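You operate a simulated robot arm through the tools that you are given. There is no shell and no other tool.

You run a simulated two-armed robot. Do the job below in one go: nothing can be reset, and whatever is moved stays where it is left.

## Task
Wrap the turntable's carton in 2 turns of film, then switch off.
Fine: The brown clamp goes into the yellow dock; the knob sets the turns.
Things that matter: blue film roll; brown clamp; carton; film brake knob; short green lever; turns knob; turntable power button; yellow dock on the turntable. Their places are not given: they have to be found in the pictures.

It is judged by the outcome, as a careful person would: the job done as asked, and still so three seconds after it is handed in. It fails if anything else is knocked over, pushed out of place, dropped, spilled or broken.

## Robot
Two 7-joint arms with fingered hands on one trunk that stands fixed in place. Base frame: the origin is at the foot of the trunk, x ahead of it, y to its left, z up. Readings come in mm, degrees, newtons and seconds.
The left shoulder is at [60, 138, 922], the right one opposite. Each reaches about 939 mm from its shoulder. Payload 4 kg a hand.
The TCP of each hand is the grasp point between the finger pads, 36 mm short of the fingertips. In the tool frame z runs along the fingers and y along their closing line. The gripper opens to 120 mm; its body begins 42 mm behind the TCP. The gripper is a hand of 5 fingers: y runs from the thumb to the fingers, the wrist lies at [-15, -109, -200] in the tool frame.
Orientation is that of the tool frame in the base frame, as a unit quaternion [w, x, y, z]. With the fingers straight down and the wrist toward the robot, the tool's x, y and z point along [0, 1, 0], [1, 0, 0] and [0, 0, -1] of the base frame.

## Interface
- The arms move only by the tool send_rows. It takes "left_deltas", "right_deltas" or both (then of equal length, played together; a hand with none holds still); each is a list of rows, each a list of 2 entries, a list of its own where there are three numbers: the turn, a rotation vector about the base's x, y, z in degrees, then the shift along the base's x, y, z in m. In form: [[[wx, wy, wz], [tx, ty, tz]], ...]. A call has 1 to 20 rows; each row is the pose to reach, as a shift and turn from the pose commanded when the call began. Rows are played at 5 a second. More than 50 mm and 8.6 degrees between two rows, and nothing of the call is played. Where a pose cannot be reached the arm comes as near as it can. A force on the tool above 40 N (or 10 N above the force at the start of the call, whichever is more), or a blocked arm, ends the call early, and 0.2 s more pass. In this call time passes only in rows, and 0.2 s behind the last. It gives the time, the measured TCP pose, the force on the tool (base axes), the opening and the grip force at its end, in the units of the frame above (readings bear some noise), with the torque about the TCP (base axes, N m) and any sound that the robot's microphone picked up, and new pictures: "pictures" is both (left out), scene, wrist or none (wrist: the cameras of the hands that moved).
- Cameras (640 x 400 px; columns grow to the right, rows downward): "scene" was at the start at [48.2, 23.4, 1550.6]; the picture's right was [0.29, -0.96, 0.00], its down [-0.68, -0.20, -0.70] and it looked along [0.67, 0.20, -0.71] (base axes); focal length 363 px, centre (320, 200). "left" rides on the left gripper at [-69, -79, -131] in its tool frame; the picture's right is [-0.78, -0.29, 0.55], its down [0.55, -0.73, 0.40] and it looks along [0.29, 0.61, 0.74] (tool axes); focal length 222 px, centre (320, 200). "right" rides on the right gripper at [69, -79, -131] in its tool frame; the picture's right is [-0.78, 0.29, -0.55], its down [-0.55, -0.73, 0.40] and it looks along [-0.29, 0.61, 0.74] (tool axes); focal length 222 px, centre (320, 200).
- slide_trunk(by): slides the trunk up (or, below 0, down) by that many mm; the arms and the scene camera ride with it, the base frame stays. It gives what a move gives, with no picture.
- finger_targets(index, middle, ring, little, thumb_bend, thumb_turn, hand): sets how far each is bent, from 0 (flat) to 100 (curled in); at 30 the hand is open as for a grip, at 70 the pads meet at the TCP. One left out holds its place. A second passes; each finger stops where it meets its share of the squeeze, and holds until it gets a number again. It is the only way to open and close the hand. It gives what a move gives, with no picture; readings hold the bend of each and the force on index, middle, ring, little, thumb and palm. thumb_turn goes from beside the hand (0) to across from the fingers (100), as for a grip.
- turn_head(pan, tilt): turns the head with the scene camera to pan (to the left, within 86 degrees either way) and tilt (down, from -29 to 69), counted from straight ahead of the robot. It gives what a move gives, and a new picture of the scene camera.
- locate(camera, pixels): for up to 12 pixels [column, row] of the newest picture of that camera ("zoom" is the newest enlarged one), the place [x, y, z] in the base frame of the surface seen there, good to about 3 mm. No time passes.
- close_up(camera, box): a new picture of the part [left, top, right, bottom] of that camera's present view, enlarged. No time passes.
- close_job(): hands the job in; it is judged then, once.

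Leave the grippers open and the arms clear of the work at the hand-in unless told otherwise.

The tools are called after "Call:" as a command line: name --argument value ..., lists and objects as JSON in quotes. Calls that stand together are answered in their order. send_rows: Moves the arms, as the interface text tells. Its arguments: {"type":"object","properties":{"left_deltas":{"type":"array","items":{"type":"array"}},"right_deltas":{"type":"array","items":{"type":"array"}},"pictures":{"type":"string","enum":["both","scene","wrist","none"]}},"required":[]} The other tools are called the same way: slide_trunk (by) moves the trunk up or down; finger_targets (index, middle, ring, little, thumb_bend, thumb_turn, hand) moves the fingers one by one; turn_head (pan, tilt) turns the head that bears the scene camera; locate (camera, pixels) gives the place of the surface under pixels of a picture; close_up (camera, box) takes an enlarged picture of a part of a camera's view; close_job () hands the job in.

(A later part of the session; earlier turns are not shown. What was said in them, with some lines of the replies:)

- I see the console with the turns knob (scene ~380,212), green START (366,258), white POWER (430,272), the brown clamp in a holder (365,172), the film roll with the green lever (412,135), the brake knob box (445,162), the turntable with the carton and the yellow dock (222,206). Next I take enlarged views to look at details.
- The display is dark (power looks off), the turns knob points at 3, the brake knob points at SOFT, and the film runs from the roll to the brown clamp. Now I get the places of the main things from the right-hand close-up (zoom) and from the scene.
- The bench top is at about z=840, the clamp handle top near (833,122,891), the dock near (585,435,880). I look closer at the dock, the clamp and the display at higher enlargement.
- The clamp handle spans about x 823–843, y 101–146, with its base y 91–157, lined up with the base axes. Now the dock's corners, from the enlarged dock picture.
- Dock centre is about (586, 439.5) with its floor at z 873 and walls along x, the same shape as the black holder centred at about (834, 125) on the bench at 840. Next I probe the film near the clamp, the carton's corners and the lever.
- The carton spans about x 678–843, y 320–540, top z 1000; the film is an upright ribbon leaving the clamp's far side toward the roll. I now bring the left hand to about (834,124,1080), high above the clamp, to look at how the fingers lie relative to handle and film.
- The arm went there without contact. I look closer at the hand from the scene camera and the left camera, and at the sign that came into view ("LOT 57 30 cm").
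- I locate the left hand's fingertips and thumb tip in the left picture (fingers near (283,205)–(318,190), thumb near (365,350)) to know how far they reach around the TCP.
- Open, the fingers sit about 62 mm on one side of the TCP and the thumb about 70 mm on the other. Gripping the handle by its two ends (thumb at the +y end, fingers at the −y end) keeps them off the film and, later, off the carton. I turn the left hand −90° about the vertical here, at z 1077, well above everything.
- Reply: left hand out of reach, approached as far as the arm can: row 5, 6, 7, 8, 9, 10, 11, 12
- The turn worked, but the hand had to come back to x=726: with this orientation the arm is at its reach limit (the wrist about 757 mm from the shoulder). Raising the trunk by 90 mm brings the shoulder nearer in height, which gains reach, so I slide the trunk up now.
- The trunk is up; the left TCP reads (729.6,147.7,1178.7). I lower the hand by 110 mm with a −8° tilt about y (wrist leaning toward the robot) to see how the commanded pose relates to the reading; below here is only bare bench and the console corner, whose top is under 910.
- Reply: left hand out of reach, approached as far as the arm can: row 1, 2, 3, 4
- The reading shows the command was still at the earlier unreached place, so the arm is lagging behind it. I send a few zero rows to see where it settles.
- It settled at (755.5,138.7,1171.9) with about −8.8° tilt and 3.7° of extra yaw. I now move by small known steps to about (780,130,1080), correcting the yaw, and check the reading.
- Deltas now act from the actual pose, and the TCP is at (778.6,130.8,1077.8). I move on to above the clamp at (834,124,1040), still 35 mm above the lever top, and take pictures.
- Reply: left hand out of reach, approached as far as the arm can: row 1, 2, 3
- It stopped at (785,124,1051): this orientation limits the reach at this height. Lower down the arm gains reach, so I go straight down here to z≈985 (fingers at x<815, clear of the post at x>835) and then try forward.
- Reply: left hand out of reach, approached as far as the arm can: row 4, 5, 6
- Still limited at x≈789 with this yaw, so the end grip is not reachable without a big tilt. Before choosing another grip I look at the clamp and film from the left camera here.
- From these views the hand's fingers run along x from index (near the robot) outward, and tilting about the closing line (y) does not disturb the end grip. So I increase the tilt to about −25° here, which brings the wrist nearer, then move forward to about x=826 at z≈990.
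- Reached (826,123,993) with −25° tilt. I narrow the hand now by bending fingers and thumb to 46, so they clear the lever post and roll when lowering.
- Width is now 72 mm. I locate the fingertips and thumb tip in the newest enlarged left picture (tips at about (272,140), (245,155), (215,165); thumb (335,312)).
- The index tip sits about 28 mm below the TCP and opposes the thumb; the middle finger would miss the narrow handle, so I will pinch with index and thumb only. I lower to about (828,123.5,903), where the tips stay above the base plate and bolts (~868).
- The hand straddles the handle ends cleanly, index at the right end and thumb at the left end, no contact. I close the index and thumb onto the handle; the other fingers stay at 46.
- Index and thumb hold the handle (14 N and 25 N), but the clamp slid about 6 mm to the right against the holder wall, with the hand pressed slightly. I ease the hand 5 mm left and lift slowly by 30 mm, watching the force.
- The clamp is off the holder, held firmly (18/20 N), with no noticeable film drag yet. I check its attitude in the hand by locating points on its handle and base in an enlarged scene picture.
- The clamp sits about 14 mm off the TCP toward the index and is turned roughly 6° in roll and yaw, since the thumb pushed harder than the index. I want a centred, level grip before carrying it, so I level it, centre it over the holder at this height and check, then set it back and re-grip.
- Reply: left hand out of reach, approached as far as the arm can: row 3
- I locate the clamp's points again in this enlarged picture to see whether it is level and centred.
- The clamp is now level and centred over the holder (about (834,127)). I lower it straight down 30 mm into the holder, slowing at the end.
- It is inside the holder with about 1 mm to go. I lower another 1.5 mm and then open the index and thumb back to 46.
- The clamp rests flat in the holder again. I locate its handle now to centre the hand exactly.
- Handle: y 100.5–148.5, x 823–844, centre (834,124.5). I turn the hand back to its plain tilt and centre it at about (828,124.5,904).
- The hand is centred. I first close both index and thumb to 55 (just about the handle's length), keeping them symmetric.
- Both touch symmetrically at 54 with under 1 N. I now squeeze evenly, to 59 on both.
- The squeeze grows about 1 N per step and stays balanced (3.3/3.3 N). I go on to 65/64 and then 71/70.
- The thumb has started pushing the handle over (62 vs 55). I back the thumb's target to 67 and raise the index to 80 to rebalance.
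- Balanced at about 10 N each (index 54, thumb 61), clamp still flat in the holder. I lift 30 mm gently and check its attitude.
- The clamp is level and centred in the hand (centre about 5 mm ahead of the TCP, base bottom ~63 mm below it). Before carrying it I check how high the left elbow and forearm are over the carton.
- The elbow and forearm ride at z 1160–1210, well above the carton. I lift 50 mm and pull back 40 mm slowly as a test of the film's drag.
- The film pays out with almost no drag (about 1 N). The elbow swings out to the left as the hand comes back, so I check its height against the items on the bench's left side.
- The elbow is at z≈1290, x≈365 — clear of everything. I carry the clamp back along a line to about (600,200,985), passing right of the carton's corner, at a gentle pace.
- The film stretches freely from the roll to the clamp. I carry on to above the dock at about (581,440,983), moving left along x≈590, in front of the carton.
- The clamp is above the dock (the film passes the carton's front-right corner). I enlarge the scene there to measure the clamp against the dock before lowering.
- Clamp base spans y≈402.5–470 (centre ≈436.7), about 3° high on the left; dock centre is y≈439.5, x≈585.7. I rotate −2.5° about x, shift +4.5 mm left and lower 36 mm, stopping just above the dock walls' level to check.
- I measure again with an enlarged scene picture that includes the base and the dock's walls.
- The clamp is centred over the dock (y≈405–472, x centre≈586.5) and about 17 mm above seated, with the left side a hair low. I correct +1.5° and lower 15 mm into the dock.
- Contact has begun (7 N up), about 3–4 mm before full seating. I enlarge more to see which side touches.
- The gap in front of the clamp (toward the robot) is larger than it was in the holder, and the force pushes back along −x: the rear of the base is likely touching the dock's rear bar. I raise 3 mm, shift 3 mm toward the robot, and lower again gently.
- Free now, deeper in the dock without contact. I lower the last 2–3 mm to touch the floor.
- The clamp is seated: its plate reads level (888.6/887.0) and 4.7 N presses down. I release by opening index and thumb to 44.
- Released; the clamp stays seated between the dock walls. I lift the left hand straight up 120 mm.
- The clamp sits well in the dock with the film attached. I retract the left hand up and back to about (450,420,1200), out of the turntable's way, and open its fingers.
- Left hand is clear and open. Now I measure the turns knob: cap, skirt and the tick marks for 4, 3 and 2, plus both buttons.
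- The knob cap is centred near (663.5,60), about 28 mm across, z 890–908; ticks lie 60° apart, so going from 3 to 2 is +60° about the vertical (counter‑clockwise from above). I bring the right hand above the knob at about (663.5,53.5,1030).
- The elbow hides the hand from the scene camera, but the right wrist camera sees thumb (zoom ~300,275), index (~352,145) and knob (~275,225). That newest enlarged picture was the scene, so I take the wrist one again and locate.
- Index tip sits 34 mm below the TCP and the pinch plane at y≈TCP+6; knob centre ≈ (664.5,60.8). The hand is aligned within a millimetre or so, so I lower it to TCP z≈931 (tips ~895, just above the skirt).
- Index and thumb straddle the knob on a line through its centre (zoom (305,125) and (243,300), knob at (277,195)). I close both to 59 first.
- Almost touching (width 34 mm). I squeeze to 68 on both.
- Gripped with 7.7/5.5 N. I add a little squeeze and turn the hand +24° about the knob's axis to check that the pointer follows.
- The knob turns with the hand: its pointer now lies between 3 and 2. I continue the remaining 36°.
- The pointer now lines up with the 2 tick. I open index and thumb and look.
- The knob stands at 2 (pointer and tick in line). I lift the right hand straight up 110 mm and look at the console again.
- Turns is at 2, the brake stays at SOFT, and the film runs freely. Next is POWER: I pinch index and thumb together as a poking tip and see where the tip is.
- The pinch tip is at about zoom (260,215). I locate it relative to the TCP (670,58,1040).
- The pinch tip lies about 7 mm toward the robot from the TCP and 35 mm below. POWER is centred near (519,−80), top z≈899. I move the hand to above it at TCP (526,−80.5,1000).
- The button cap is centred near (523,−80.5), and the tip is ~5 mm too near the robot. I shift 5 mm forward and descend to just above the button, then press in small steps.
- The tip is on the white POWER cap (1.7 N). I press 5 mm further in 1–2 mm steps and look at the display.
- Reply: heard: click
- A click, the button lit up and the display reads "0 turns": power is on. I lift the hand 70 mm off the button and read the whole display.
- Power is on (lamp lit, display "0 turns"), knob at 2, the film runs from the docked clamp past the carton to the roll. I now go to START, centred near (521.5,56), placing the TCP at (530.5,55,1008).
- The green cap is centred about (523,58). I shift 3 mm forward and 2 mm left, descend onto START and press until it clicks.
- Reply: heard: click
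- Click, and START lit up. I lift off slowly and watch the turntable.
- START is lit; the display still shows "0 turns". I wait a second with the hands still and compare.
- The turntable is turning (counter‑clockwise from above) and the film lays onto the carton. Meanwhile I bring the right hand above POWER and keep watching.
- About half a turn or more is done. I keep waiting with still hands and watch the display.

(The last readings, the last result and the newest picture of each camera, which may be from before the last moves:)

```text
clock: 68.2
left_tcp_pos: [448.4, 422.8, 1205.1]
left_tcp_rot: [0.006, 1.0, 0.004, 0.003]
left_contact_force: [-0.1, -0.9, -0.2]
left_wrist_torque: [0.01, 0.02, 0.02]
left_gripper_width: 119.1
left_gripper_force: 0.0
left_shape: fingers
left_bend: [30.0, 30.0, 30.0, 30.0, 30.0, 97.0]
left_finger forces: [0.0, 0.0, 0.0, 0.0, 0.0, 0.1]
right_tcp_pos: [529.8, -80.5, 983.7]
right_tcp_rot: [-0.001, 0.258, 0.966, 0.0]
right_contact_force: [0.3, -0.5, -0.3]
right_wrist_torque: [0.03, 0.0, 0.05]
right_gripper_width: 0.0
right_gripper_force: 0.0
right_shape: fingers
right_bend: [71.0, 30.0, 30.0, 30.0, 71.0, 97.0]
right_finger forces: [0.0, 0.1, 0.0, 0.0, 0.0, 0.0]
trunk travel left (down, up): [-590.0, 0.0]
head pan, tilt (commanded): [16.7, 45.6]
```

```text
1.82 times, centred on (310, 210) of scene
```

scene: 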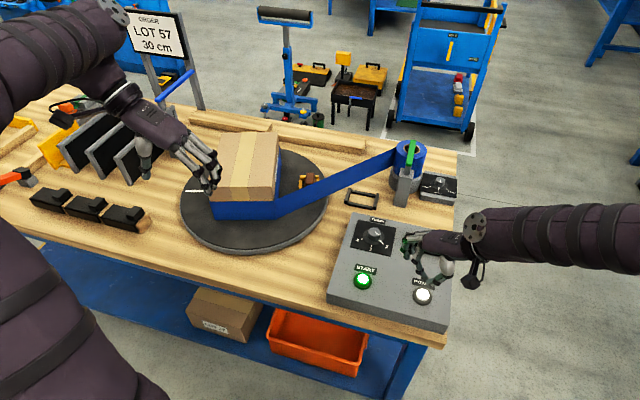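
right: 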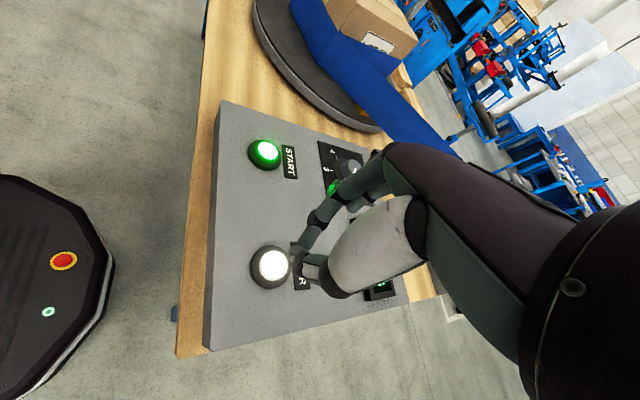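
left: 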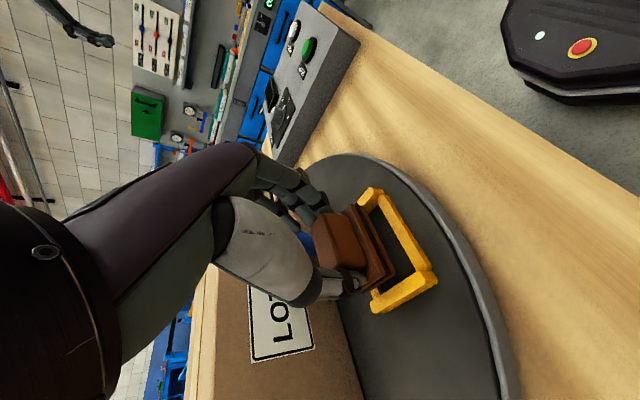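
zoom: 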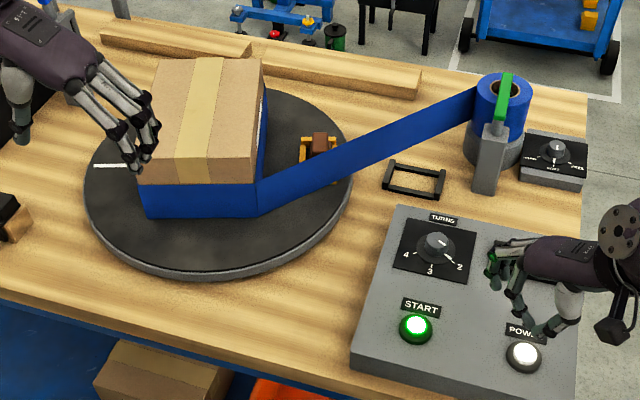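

The carton now carries film all around and keeps turning (about 100°/s). I wait about 2 more seconds.

Call:
send_rows --right_deltas '[[[0, 0, 0], [0, 0, 0]], [[0, 0, 0], [0, 0, 0]], [[0, 0, 0], [0, 0, 0]], [[0, 0, 0], [0, 0, 0]], [[0, 0, 0], [0, 0, 0]], [[0, 0, 0], [0, 0, 0]], [[0, 0, 0], [0, 0, 0]], [[0, 0, 0], [0, 0, 0]], [[0, 0, 0], [0, 0, 0]], [[0, 0, 0], [0, 0, 0]]]' --pictures "both"

Call:
close_up --camera "scene" --box '[150, 100, 470, 320]'

```text
clock: 70.5
left_tcp_pos: [448.6, 422.7, 1205.1]
left_tcp_rot: [0.006, 1.0, 0.005, 0.002]
left_contact_force: [-0.2, 0.3, -0.1]
left_wrist_torque: [0.03, 0.02, 0.02]
left_gripper_width: 118.9
left_gripper_force: 0.2
left_shape: fingers
left_bend: [30.0, 30.0, 30.0, 30.0, 30.0, 97.0]
left_finger forces: [0.0, 0.0, 0.1, 0.1, 0.0, 0.1]
right_tcp_pos: [531.1, -80.6, 985.3]
right_tcp_rot: [0.001, 0.259, 0.966, 0.0]
right_contact_force: [0.7, -0.1, -0.2]
right_wrist_torque: [-0.05, 0.01, 0.0]
right_gripper_width: 0.0
right_gripper_force: 0.0
right_shape: fingers
right_bend: [71.0, 30.0, 30.0, 30.0, 71.0, 97.0]
right_finger forces: [0.1, 0.0, 0.0, 0.1, 0.0, 0.1]
trunk travel left (down, up): [-590.0, 0.0]
head pan, tilt (commanded): [16.7, 45.6]
```

scene: 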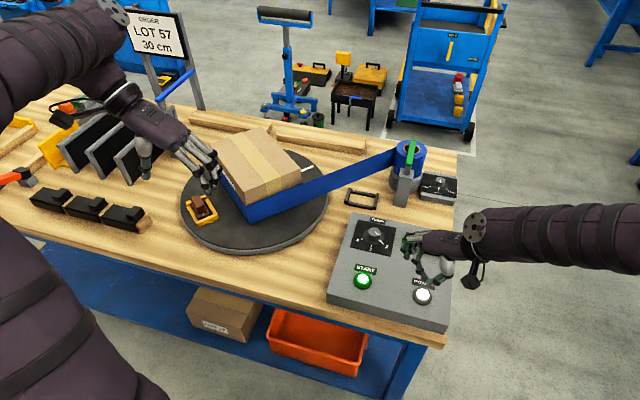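
right: 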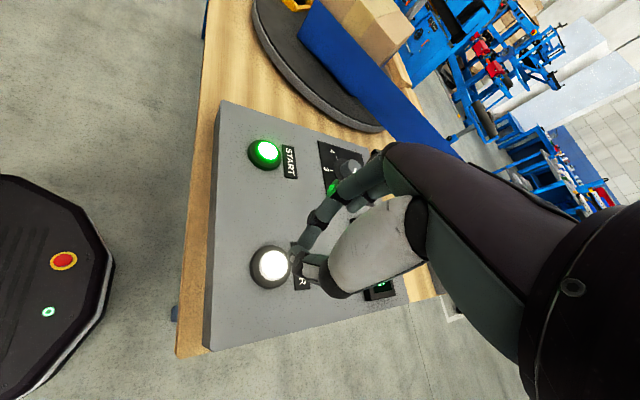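

```text
1.82 times, centred on (310, 210) of scene
```

zoom: 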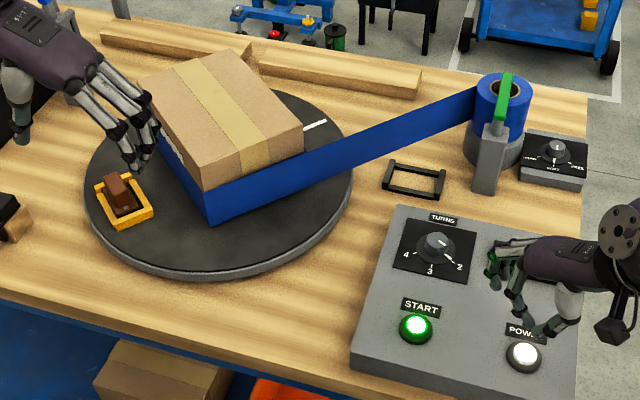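

The dock is almost back at the front (about 40° short), START still lit. I wait another second.

Call:
send_rows --right_deltas '[[[0, 0, 0], [0, 0, 0]], [[0, 0, 0], [0, 0, 0]], [[0, 0, 0], [0, 0, 0]], [[0, 0, 0], [0, 0, 0]]]' --pictures "both"

Call:
close_up --camera "scene" --box '[150, 100, 470, 320]'

```text
clock: 71.5
left_tcp_pos: [448.6, 422.6, 1206.4]
left_tcp_rot: [0.006, 1.0, 0.004, 0.003]
left_contact_force: [-1.4, 0.5, -0.1]
left_wrist_torque: [-0.02, 0.0, 0.0]
left_gripper_width: 119.0
left_gripper_force: 0.1
left_shape: fingers
left_bend: [30.0, 30.0, 30.0, 30.0, 30.0, 97.0]
left_finger forces: [0.0, 0.1, 0.0, 0.0, 0.0, 0.0]
right_tcp_pos: [530.4, -79.4, 984.6]
right_tcp_rot: [0.0, 0.259, 0.966, 0.0]
right_contact_force: [-0.9, -0.5, -1.2]
right_wrist_torque: [-0.02, -0.01, 0.01]
right_gripper_width: 0.0
right_gripper_force: 0.0
right_shape: fingers
right_bend: [71.0, 30.0, 30.0, 30.0, 71.0, 97.0]
right_finger forces: [0.1, 0.0, 0.1, 0.0, 0.0, 0.0]
trunk travel left (down, up): [-590.0, 0.0]
head pan, tilt (commanded): [16.7, 45.6]
```

scene: 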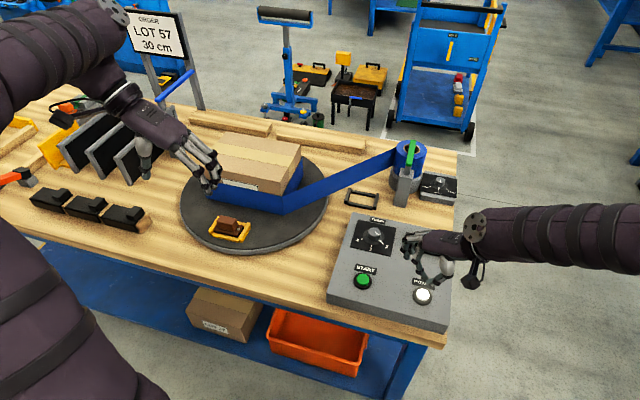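
right: 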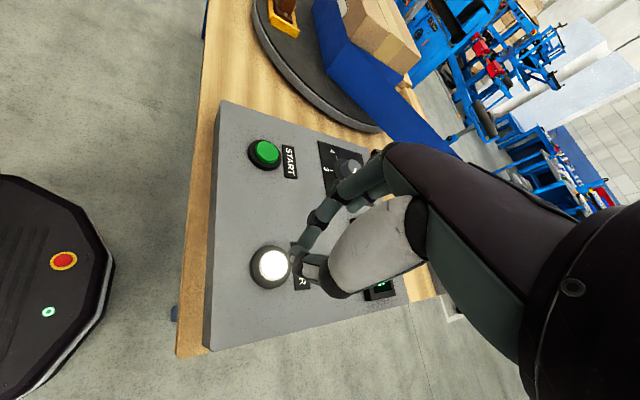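

```text
1.82 times, centred on (310, 210) of scene
```

zoom: 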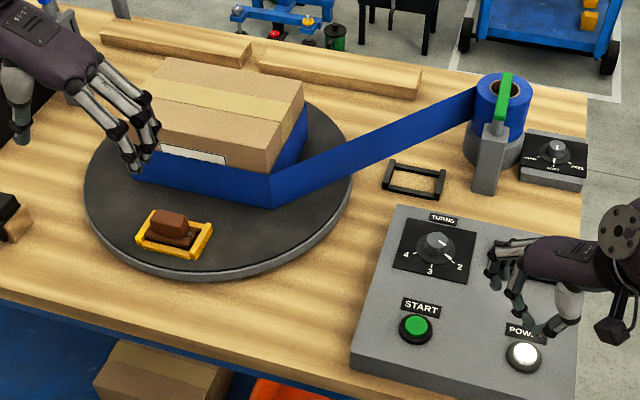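

START went dark and the turntable stopped with the dock back at the front. I move the right hand aside a little to read the display before switching off.

Call:
send_rows --right_deltas '[[[0, 0, 0], [-0.02, -0.02, 0.01]], [[0, 0, 0], [-0.04, -0.04, 0.02]], [[0, 0, 0], [-0.06, -0.06, 0.02]]]' --pictures "both"

Call:
close_up --camera "scene" --box '[340, 200, 468, 300]'

Call:
close_up --camera "scene" --box '[170, 120, 440, 260]'

```text
clock: 72.2
left_tcp_pos: [447.5, 422.1, 1205.5]
left_tcp_rot: [0.006, 1.0, 0.004, 0.002]
left_contact_force: [-0.9, -0.7, -0.4]
left_wrist_torque: [0.03, 0.04, 0.0]
left_gripper_width: 118.6
left_gripper_force: 0.0
left_shape: fingers
left_bend: [30.0, 30.0, 30.0, 30.0, 30.0, 97.0]
left_finger forces: [0.1, 0.0, 0.0, 0.1, 0.0, 0.1]
right_tcp_pos: [469.0, -139.7, 1005.3]
right_tcp_rot: [-0.001, 0.258, 0.966, -0.001]
right_contact_force: [0.3, 0.3, 0.1]
right_wrist_torque: [0.0, -0.02, 0.0]
right_gripper_width: 0.0
right_gripper_force: 0.1
right_shape: fingers
right_bend: [71.0, 30.0, 30.0, 30.0, 71.0, 97.0]
right_finger forces: [0.1, 0.0, 0.1, 0.0, 0.1, 0.0]
trunk travel left (down, up): [-590.0, 0.0]
head pan, tilt (commanded): [16.7, 45.6]
```

scene: 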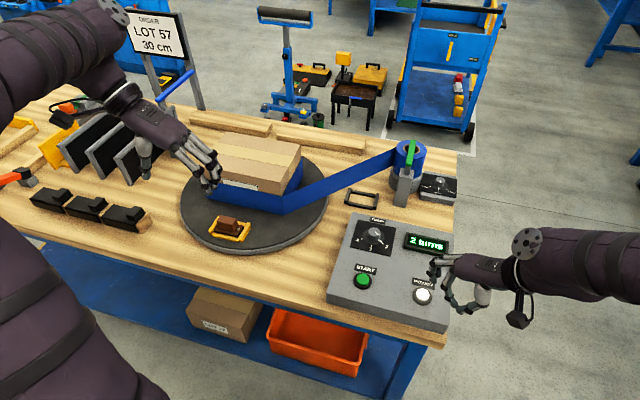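
right: 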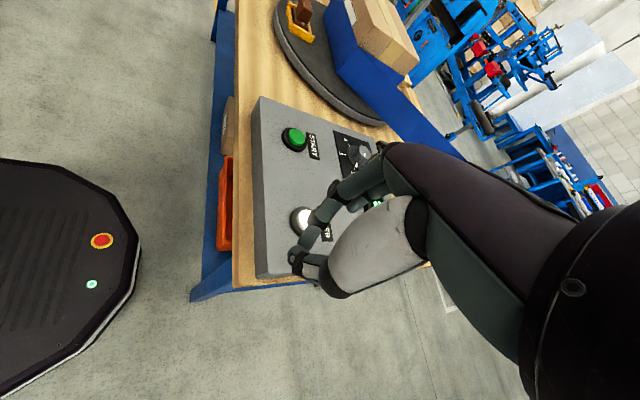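

```text
4.00 times, centred on (404, 250) of scene
```

zoom: 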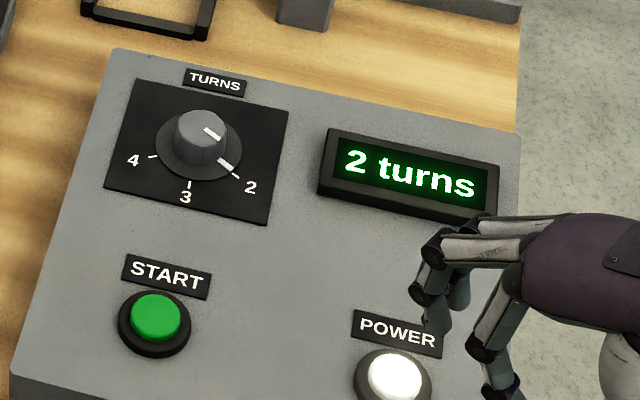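

```text
2.37 times, centred on (305, 190) of scene
```

zoom: 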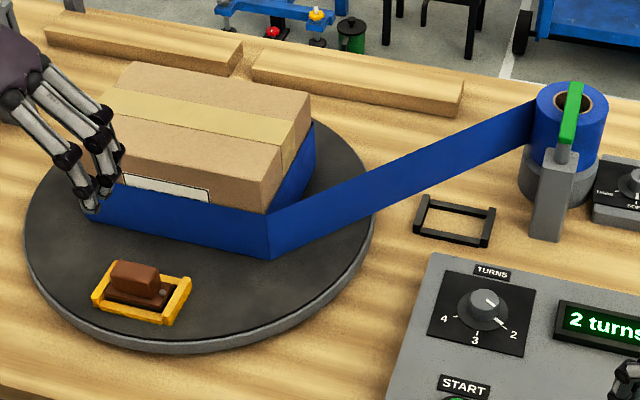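

The display reads "2 turns", the carton is banded in film, and the clamp is still in the dock. Now I go back over POWER and press it once to switch off.

Call:
send_rows --right_deltas '[[[0, 0, 0], [0.02, 0.02, -0.005]], [[0, 0, 0], [0.042, 0.04, -0.01]], [[0, 0, 0], [0.062, 0.0575, -0.02]], [[0, 0, 0], [0.062, 0.0575, -0.045]], [[0, 0, 0], [0.062, 0.0575, -0.065]], [[0, 0, 0], [0.062, 0.0575, -0.072]], [[0, 0, 0], [0.062, 0.0575, -0.074]], [[0, 0, 0], [0.062, 0.0575, -0.0755]]]' --pictures "scene"

Call:
close_up --camera "scene" --box '[340, 200, 468, 320]'

```text
clock: 74.0
left_tcp_pos: [448.1, 421.5, 1205.1]
left_tcp_rot: [0.006, 1.0, 0.005, 0.002]
left_contact_force: [-1.0, 0.3, -0.1]
left_wrist_torque: [0.06, -0.02, 0.01]
left_gripper_width: 118.9
left_gripper_force: 0.1
left_shape: fingers
left_bend: [30.0, 30.0, 30.0, 30.0, 30.0, 97.0]
left_finger forces: [0.0, 0.1, 0.0, 0.1, 0.0, 0.0]
right_tcp_pos: [533.4, -82.2, 929.0]
right_tcp_rot: [0.001, 0.259, 0.966, 0.0]
right_contact_force: [-0.2, -1.7, 10.7]
right_wrist_torque: [-0.08, 0.11, 0.04]
right_gripper_width: 0.0
right_gripper_force: 6.1
right_shape: fingers
right_bend: [71.0, 30.0, 30.0, 30.0, 71.0, 97.0]
right_finger forces: [0.0, 0.0, 0.1, 0.1, 11.3, 0.0]
trunk travel left (down, up): [-590.0, 0.0]
head pan, tilt (commanded): [16.7, 45.6]
heard: click
```

scene: 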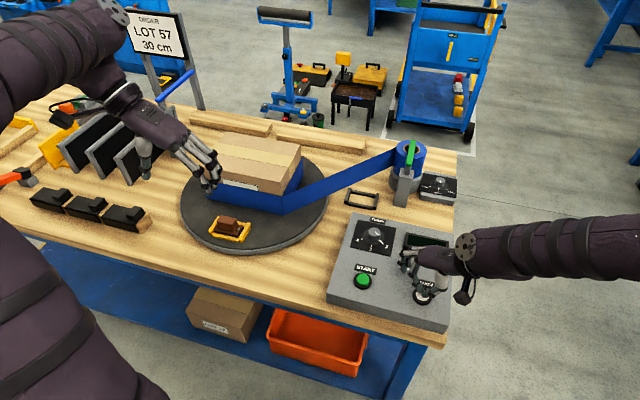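

```text
3.33 times, centred on (404, 260) of scene
```

zoom: 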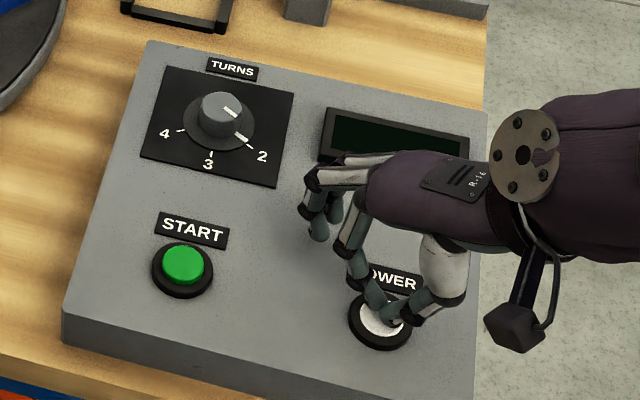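

Click: the display and lamp are dark, power is off. I lift the right hand straight up and away, then open it.

Call:
send_rows --right_deltas '[[[0, 0, 0], [0, 0, 0.015]], [[0, 0, 0], [0, 0, 0.045]], [[0, 0, 0], [-0.02, -0.03, 0.08]], [[0, 0, 0], [-0.03, -0.07, 0.12]], [[0, 0, 0], [-0.03, -0.11, 0.16]], [[0, 0, 0], [-0.03, -0.15, 0.2]]]' --pictures "none"

Call:
finger_targets --hand "right" --index 30 --thumb_bend 30 --middle 30 --ring 30 --little 30

Call:
turn_head --pan 16 --tilt 47

Call:
close_up --camera "scene" --box '[150, 100, 470, 320]'

```text
refused: row 3 steps farther than a row can; nothing moved
```

```text
clock: 75.0
left_tcp_pos: [448.3, 421.3, 1205.8]
left_tcp_rot: [0.006, 1.0, 0.004, 0.003]
left_contact_force: [0.9, -0.1, 0.3]
left_wrist_torque: [0.03, -0.03, 0.01]
left_gripper_width: 118.8
left_gripper_force: 0.1
left_shape: fingers
left_bend: [30.0, 30.0, 30.0, 30.0, 30.0, 97.0]
left_finger forces: [0.0, 0.0, 0.0, 0.0, 0.1, 0.1]
right_tcp_pos: [532.4, -81.5, 928.7]
right_tcp_rot: [0.0, 0.259, 0.966, 0.0]
right_contact_force: [0.1, 0.0, 0.0]
right_wrist_torque: [0.01, 0.0, -0.01]
right_gripper_width: 119.0
right_gripper_force: 0.1
right_shape: fingers
right_bend: [30.0, 30.0, 30.0, 30.0, 30.0, 97.0]
right_finger forces: [0.0, 0.0, 0.0, 0.0, 0.0, 0.1]
trunk travel left (down, up): [-590.0, 0.0]
head pan, tilt (commanded): [16.7, 45.6]
```

```text
clock: 75.7
left_tcp_pos: [448.9, 422.2, 1206.6]
left_tcp_rot: [0.005, 1.0, 0.004, 0.003]
left_contact_force: [0.8, 0.4, -0.5]
left_wrist_torque: [0.02, 0.04, -0.01]
left_gripper_width: 118.7
left_gripper_force: 0.1
left_shape: fingers
left_bend: [30.0, 30.0, 30.0, 30.0, 30.0, 97.0]
left_finger forces: [0.0, 0.0, 0.0, 0.0, 0.0, 0.1]
right_tcp_pos: [532.2, -80.9, 928.0]
right_tcp_rot: [0.001, 0.259, 0.966, 0.0]
right_contact_force: [0.5, 0.7, 0.1]
right_wrist_torque: [0.01, 0.0, 0.04]
right_gripper_width: 118.8
right_gripper_force: 0.0
right_shape: fingers
right_bend: [30.0, 30.0, 30.0, 30.0, 30.0, 97.0]
right_finger forces: [0.1, 0.0, 0.1, 0.1, 0.0, 0.0]
trunk travel left (down, up): [-590.0, 0.0]
head pan, tilt (commanded): [16.0, 47.0]
```

scene: 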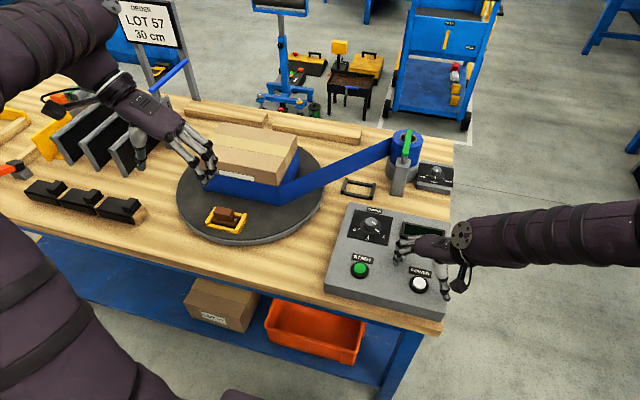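

```text
1.82 times, centred on (310, 210) of scene
```

zoom: 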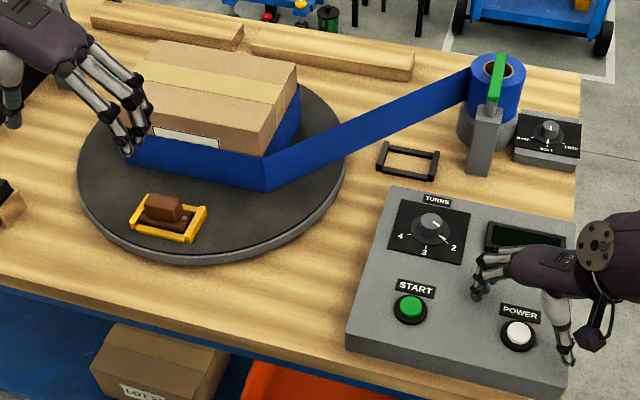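

The lift was refused for too long a step, and the fingers opened in place; forces read zero and the display is dark. I now lift in shorter steps.

Call:
send_rows --right_deltas '[[[0, 0, 0], [0, 0, 0.015]], [[0, 0, 0], [0, 0, 0.045]], [[0, 0, 0], [-0.01, -0.015, 0.08]], [[0, 0, 0], [-0.02, -0.04, 0.115]], [[0, 0, 0], [-0.03, -0.07, 0.145]], [[0, 0, 0], [-0.03, -0.1, 0.175]], [[0, 0, 0], [-0.03, -0.13, 0.205]]]' --pictures "scene"

Call:
close_up --camera "scene" --box '[150, 100, 470, 320]'

Call:
close_up --camera "scene" --box '[196, 180, 276, 240]'

```text
clock: 77.3
left_tcp_pos: [448.1, 421.8, 1205.2]
left_tcp_rot: [0.005, 1.0, 0.005, 0.001]
left_contact_force: [0.4, 0.6, 0.5]
left_wrist_torque: [0.0, 0.0, -0.01]
left_gripper_width: 118.8
left_gripper_force: 0.1
left_shape: fingers
left_bend: [30.0, 30.0, 30.0, 30.0, 30.0, 97.0]
left_finger forces: [0.0, 0.0, 0.1, 0.0, 0.0, 0.1]
right_tcp_pos: [503.9, -214.2, 1133.2]
right_tcp_rot: [0.0, 0.259, 0.966, 0.0]
right_contact_force: [0.3, 0.1, 0.7]
right_wrist_torque: [-0.02, 0.0, 0.0]
right_gripper_width: 119.0
right_gripper_force: 0.2
right_shape: fingers
right_bend: [30.0, 30.0, 30.0, 30.0, 30.0, 97.0]
right_finger forces: [0.0, 0.0, 0.0, 0.1, 0.1, 0.1]
trunk travel left (down, up): [-590.0, 0.0]
head pan, tilt (commanded): [16.0, 47.0]
```

scene: 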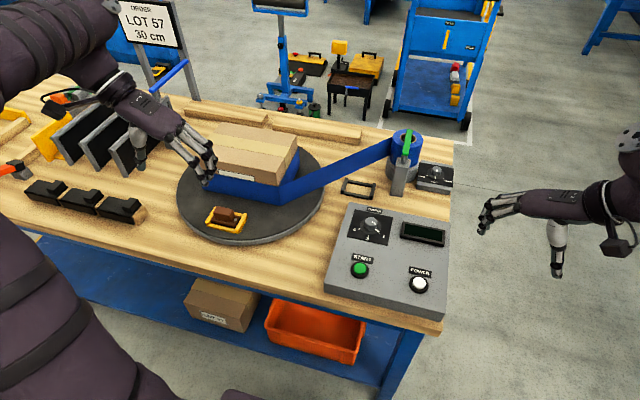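

```text
1.82 times, centred on (310, 210) of scene
```

zoom: 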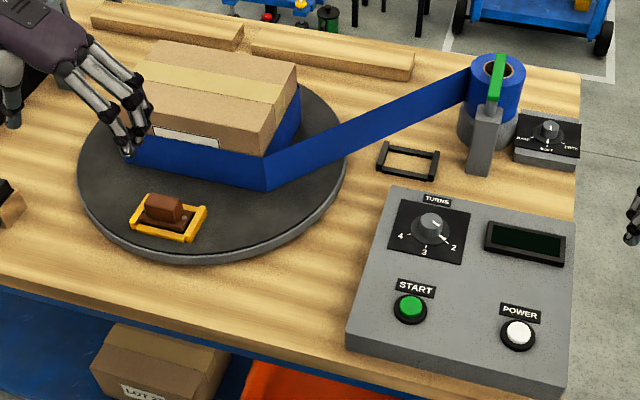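

```text
6.67 times, centred on (236, 210) of scene
```

zoom: 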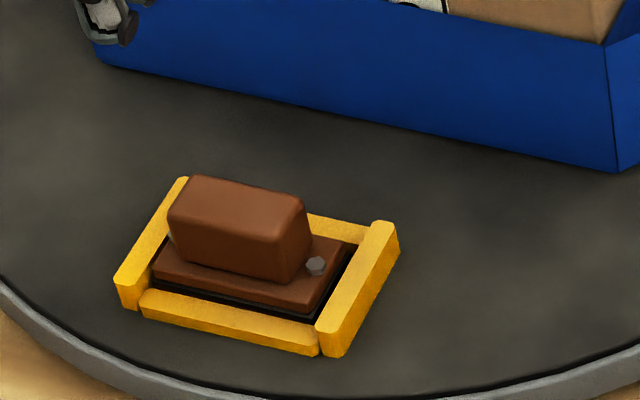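

Power is off, the knob is at 2, the carton is wrapped and the clamp sits in the dock. I draw the left hand a little farther back from the work, then check one last time.

Call:
send_rows --left_deltas '[[[0, 0, 0], [-0.02, 0, 0.015]], [[0, 0, 0], [-0.04, 0, 0.03]], [[0, 0, 0], [-0.06, 0, 0.045]], [[0, 0, 0], [-0.08, 0, 0.05]], [[0, 0, 0], [-0.08, 0, 0.05]]]' --pictures "scene"

Call:
close_up --camera "scene" --box '[150, 100, 470, 320]'

```text
clock: 78.5
left_tcp_pos: [367.6, 423.9, 1256.0]
left_tcp_rot: [0.006, 1.0, 0.005, 0.002]
left_contact_force: [-1.1, -0.3, -0.3]
left_wrist_torque: [0.0, -0.02, -0.04]
left_gripper_width: 118.8
left_gripper_force: 0.0
left_shape: fingers
left_bend: [30.0, 30.0, 30.0, 30.0, 30.0, 97.0]
left_finger forces: [0.0, 0.0, 0.1, 0.0, 0.1, 0.0]
right_tcp_pos: [503.9, -213.6, 1131.6]
right_tcp_rot: [0.0, 0.259, 0.966, 0.001]
right_contact_force: [-0.1, -0.2, 0.4]
right_wrist_torque: [-0.02, 0.02, -0.03]
right_gripper_width: 118.8
right_gripper_force: 0.0
right_shape: fingers
right_bend: [30.0, 30.0, 30.0, 30.0, 30.0, 97.0]
right_finger forces: [0.0, 0.0, 0.0, 0.1, 0.0, 0.0]
trunk travel left (down, up): [-590.0, 0.0]
head pan, tilt (commanded): [16.0, 47.0]
```

scene: 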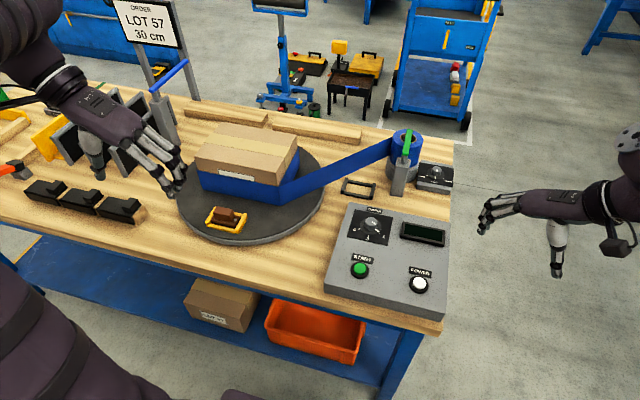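

```text
1.82 times, centred on (310, 210) of scene
```

zoom: 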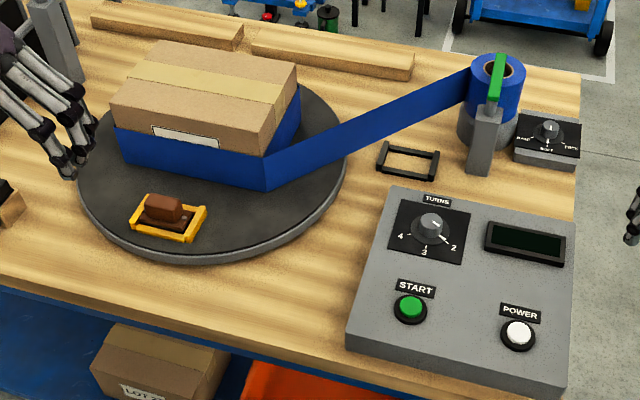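

The carton is wrapped in 2 turns and the turntable is still. The display is dark with power off, the clamp is in the yellow dock, and both hands are open and clear. I hand the job in.

Call:
close_job

```text
The job is handed in.
```

The carton is wrapped in 2 turns of film and the turntable is switched off. I've handed the job in, but no verdict has come back yet.

- **Clamp:** It sits in the yellow dock and stayed there through both turns. I set it back in its holder once to get a better grip before carrying it over. On the way into the dock it touched the rear bar lightly, then seated fully.
- **Turns:** The knob is at 2. The display read "2 turns" when the turntable stopped by itself.
- **Power:** I pressed POWER once after the wrap, and the display and lamp went dark.
- **Film:** It still runs from the roll to the carton, since cutting it wasn't asked for. In the last pictures I could no longer see the film joining the clamp to the carton. It may just be hidden, or its end may have come free.
- **Left alone:** I did not touch the film brake (still at SOFT) or the green lever. I saw nothing else knocked over or moved.

Both hands are open and clear of the work.
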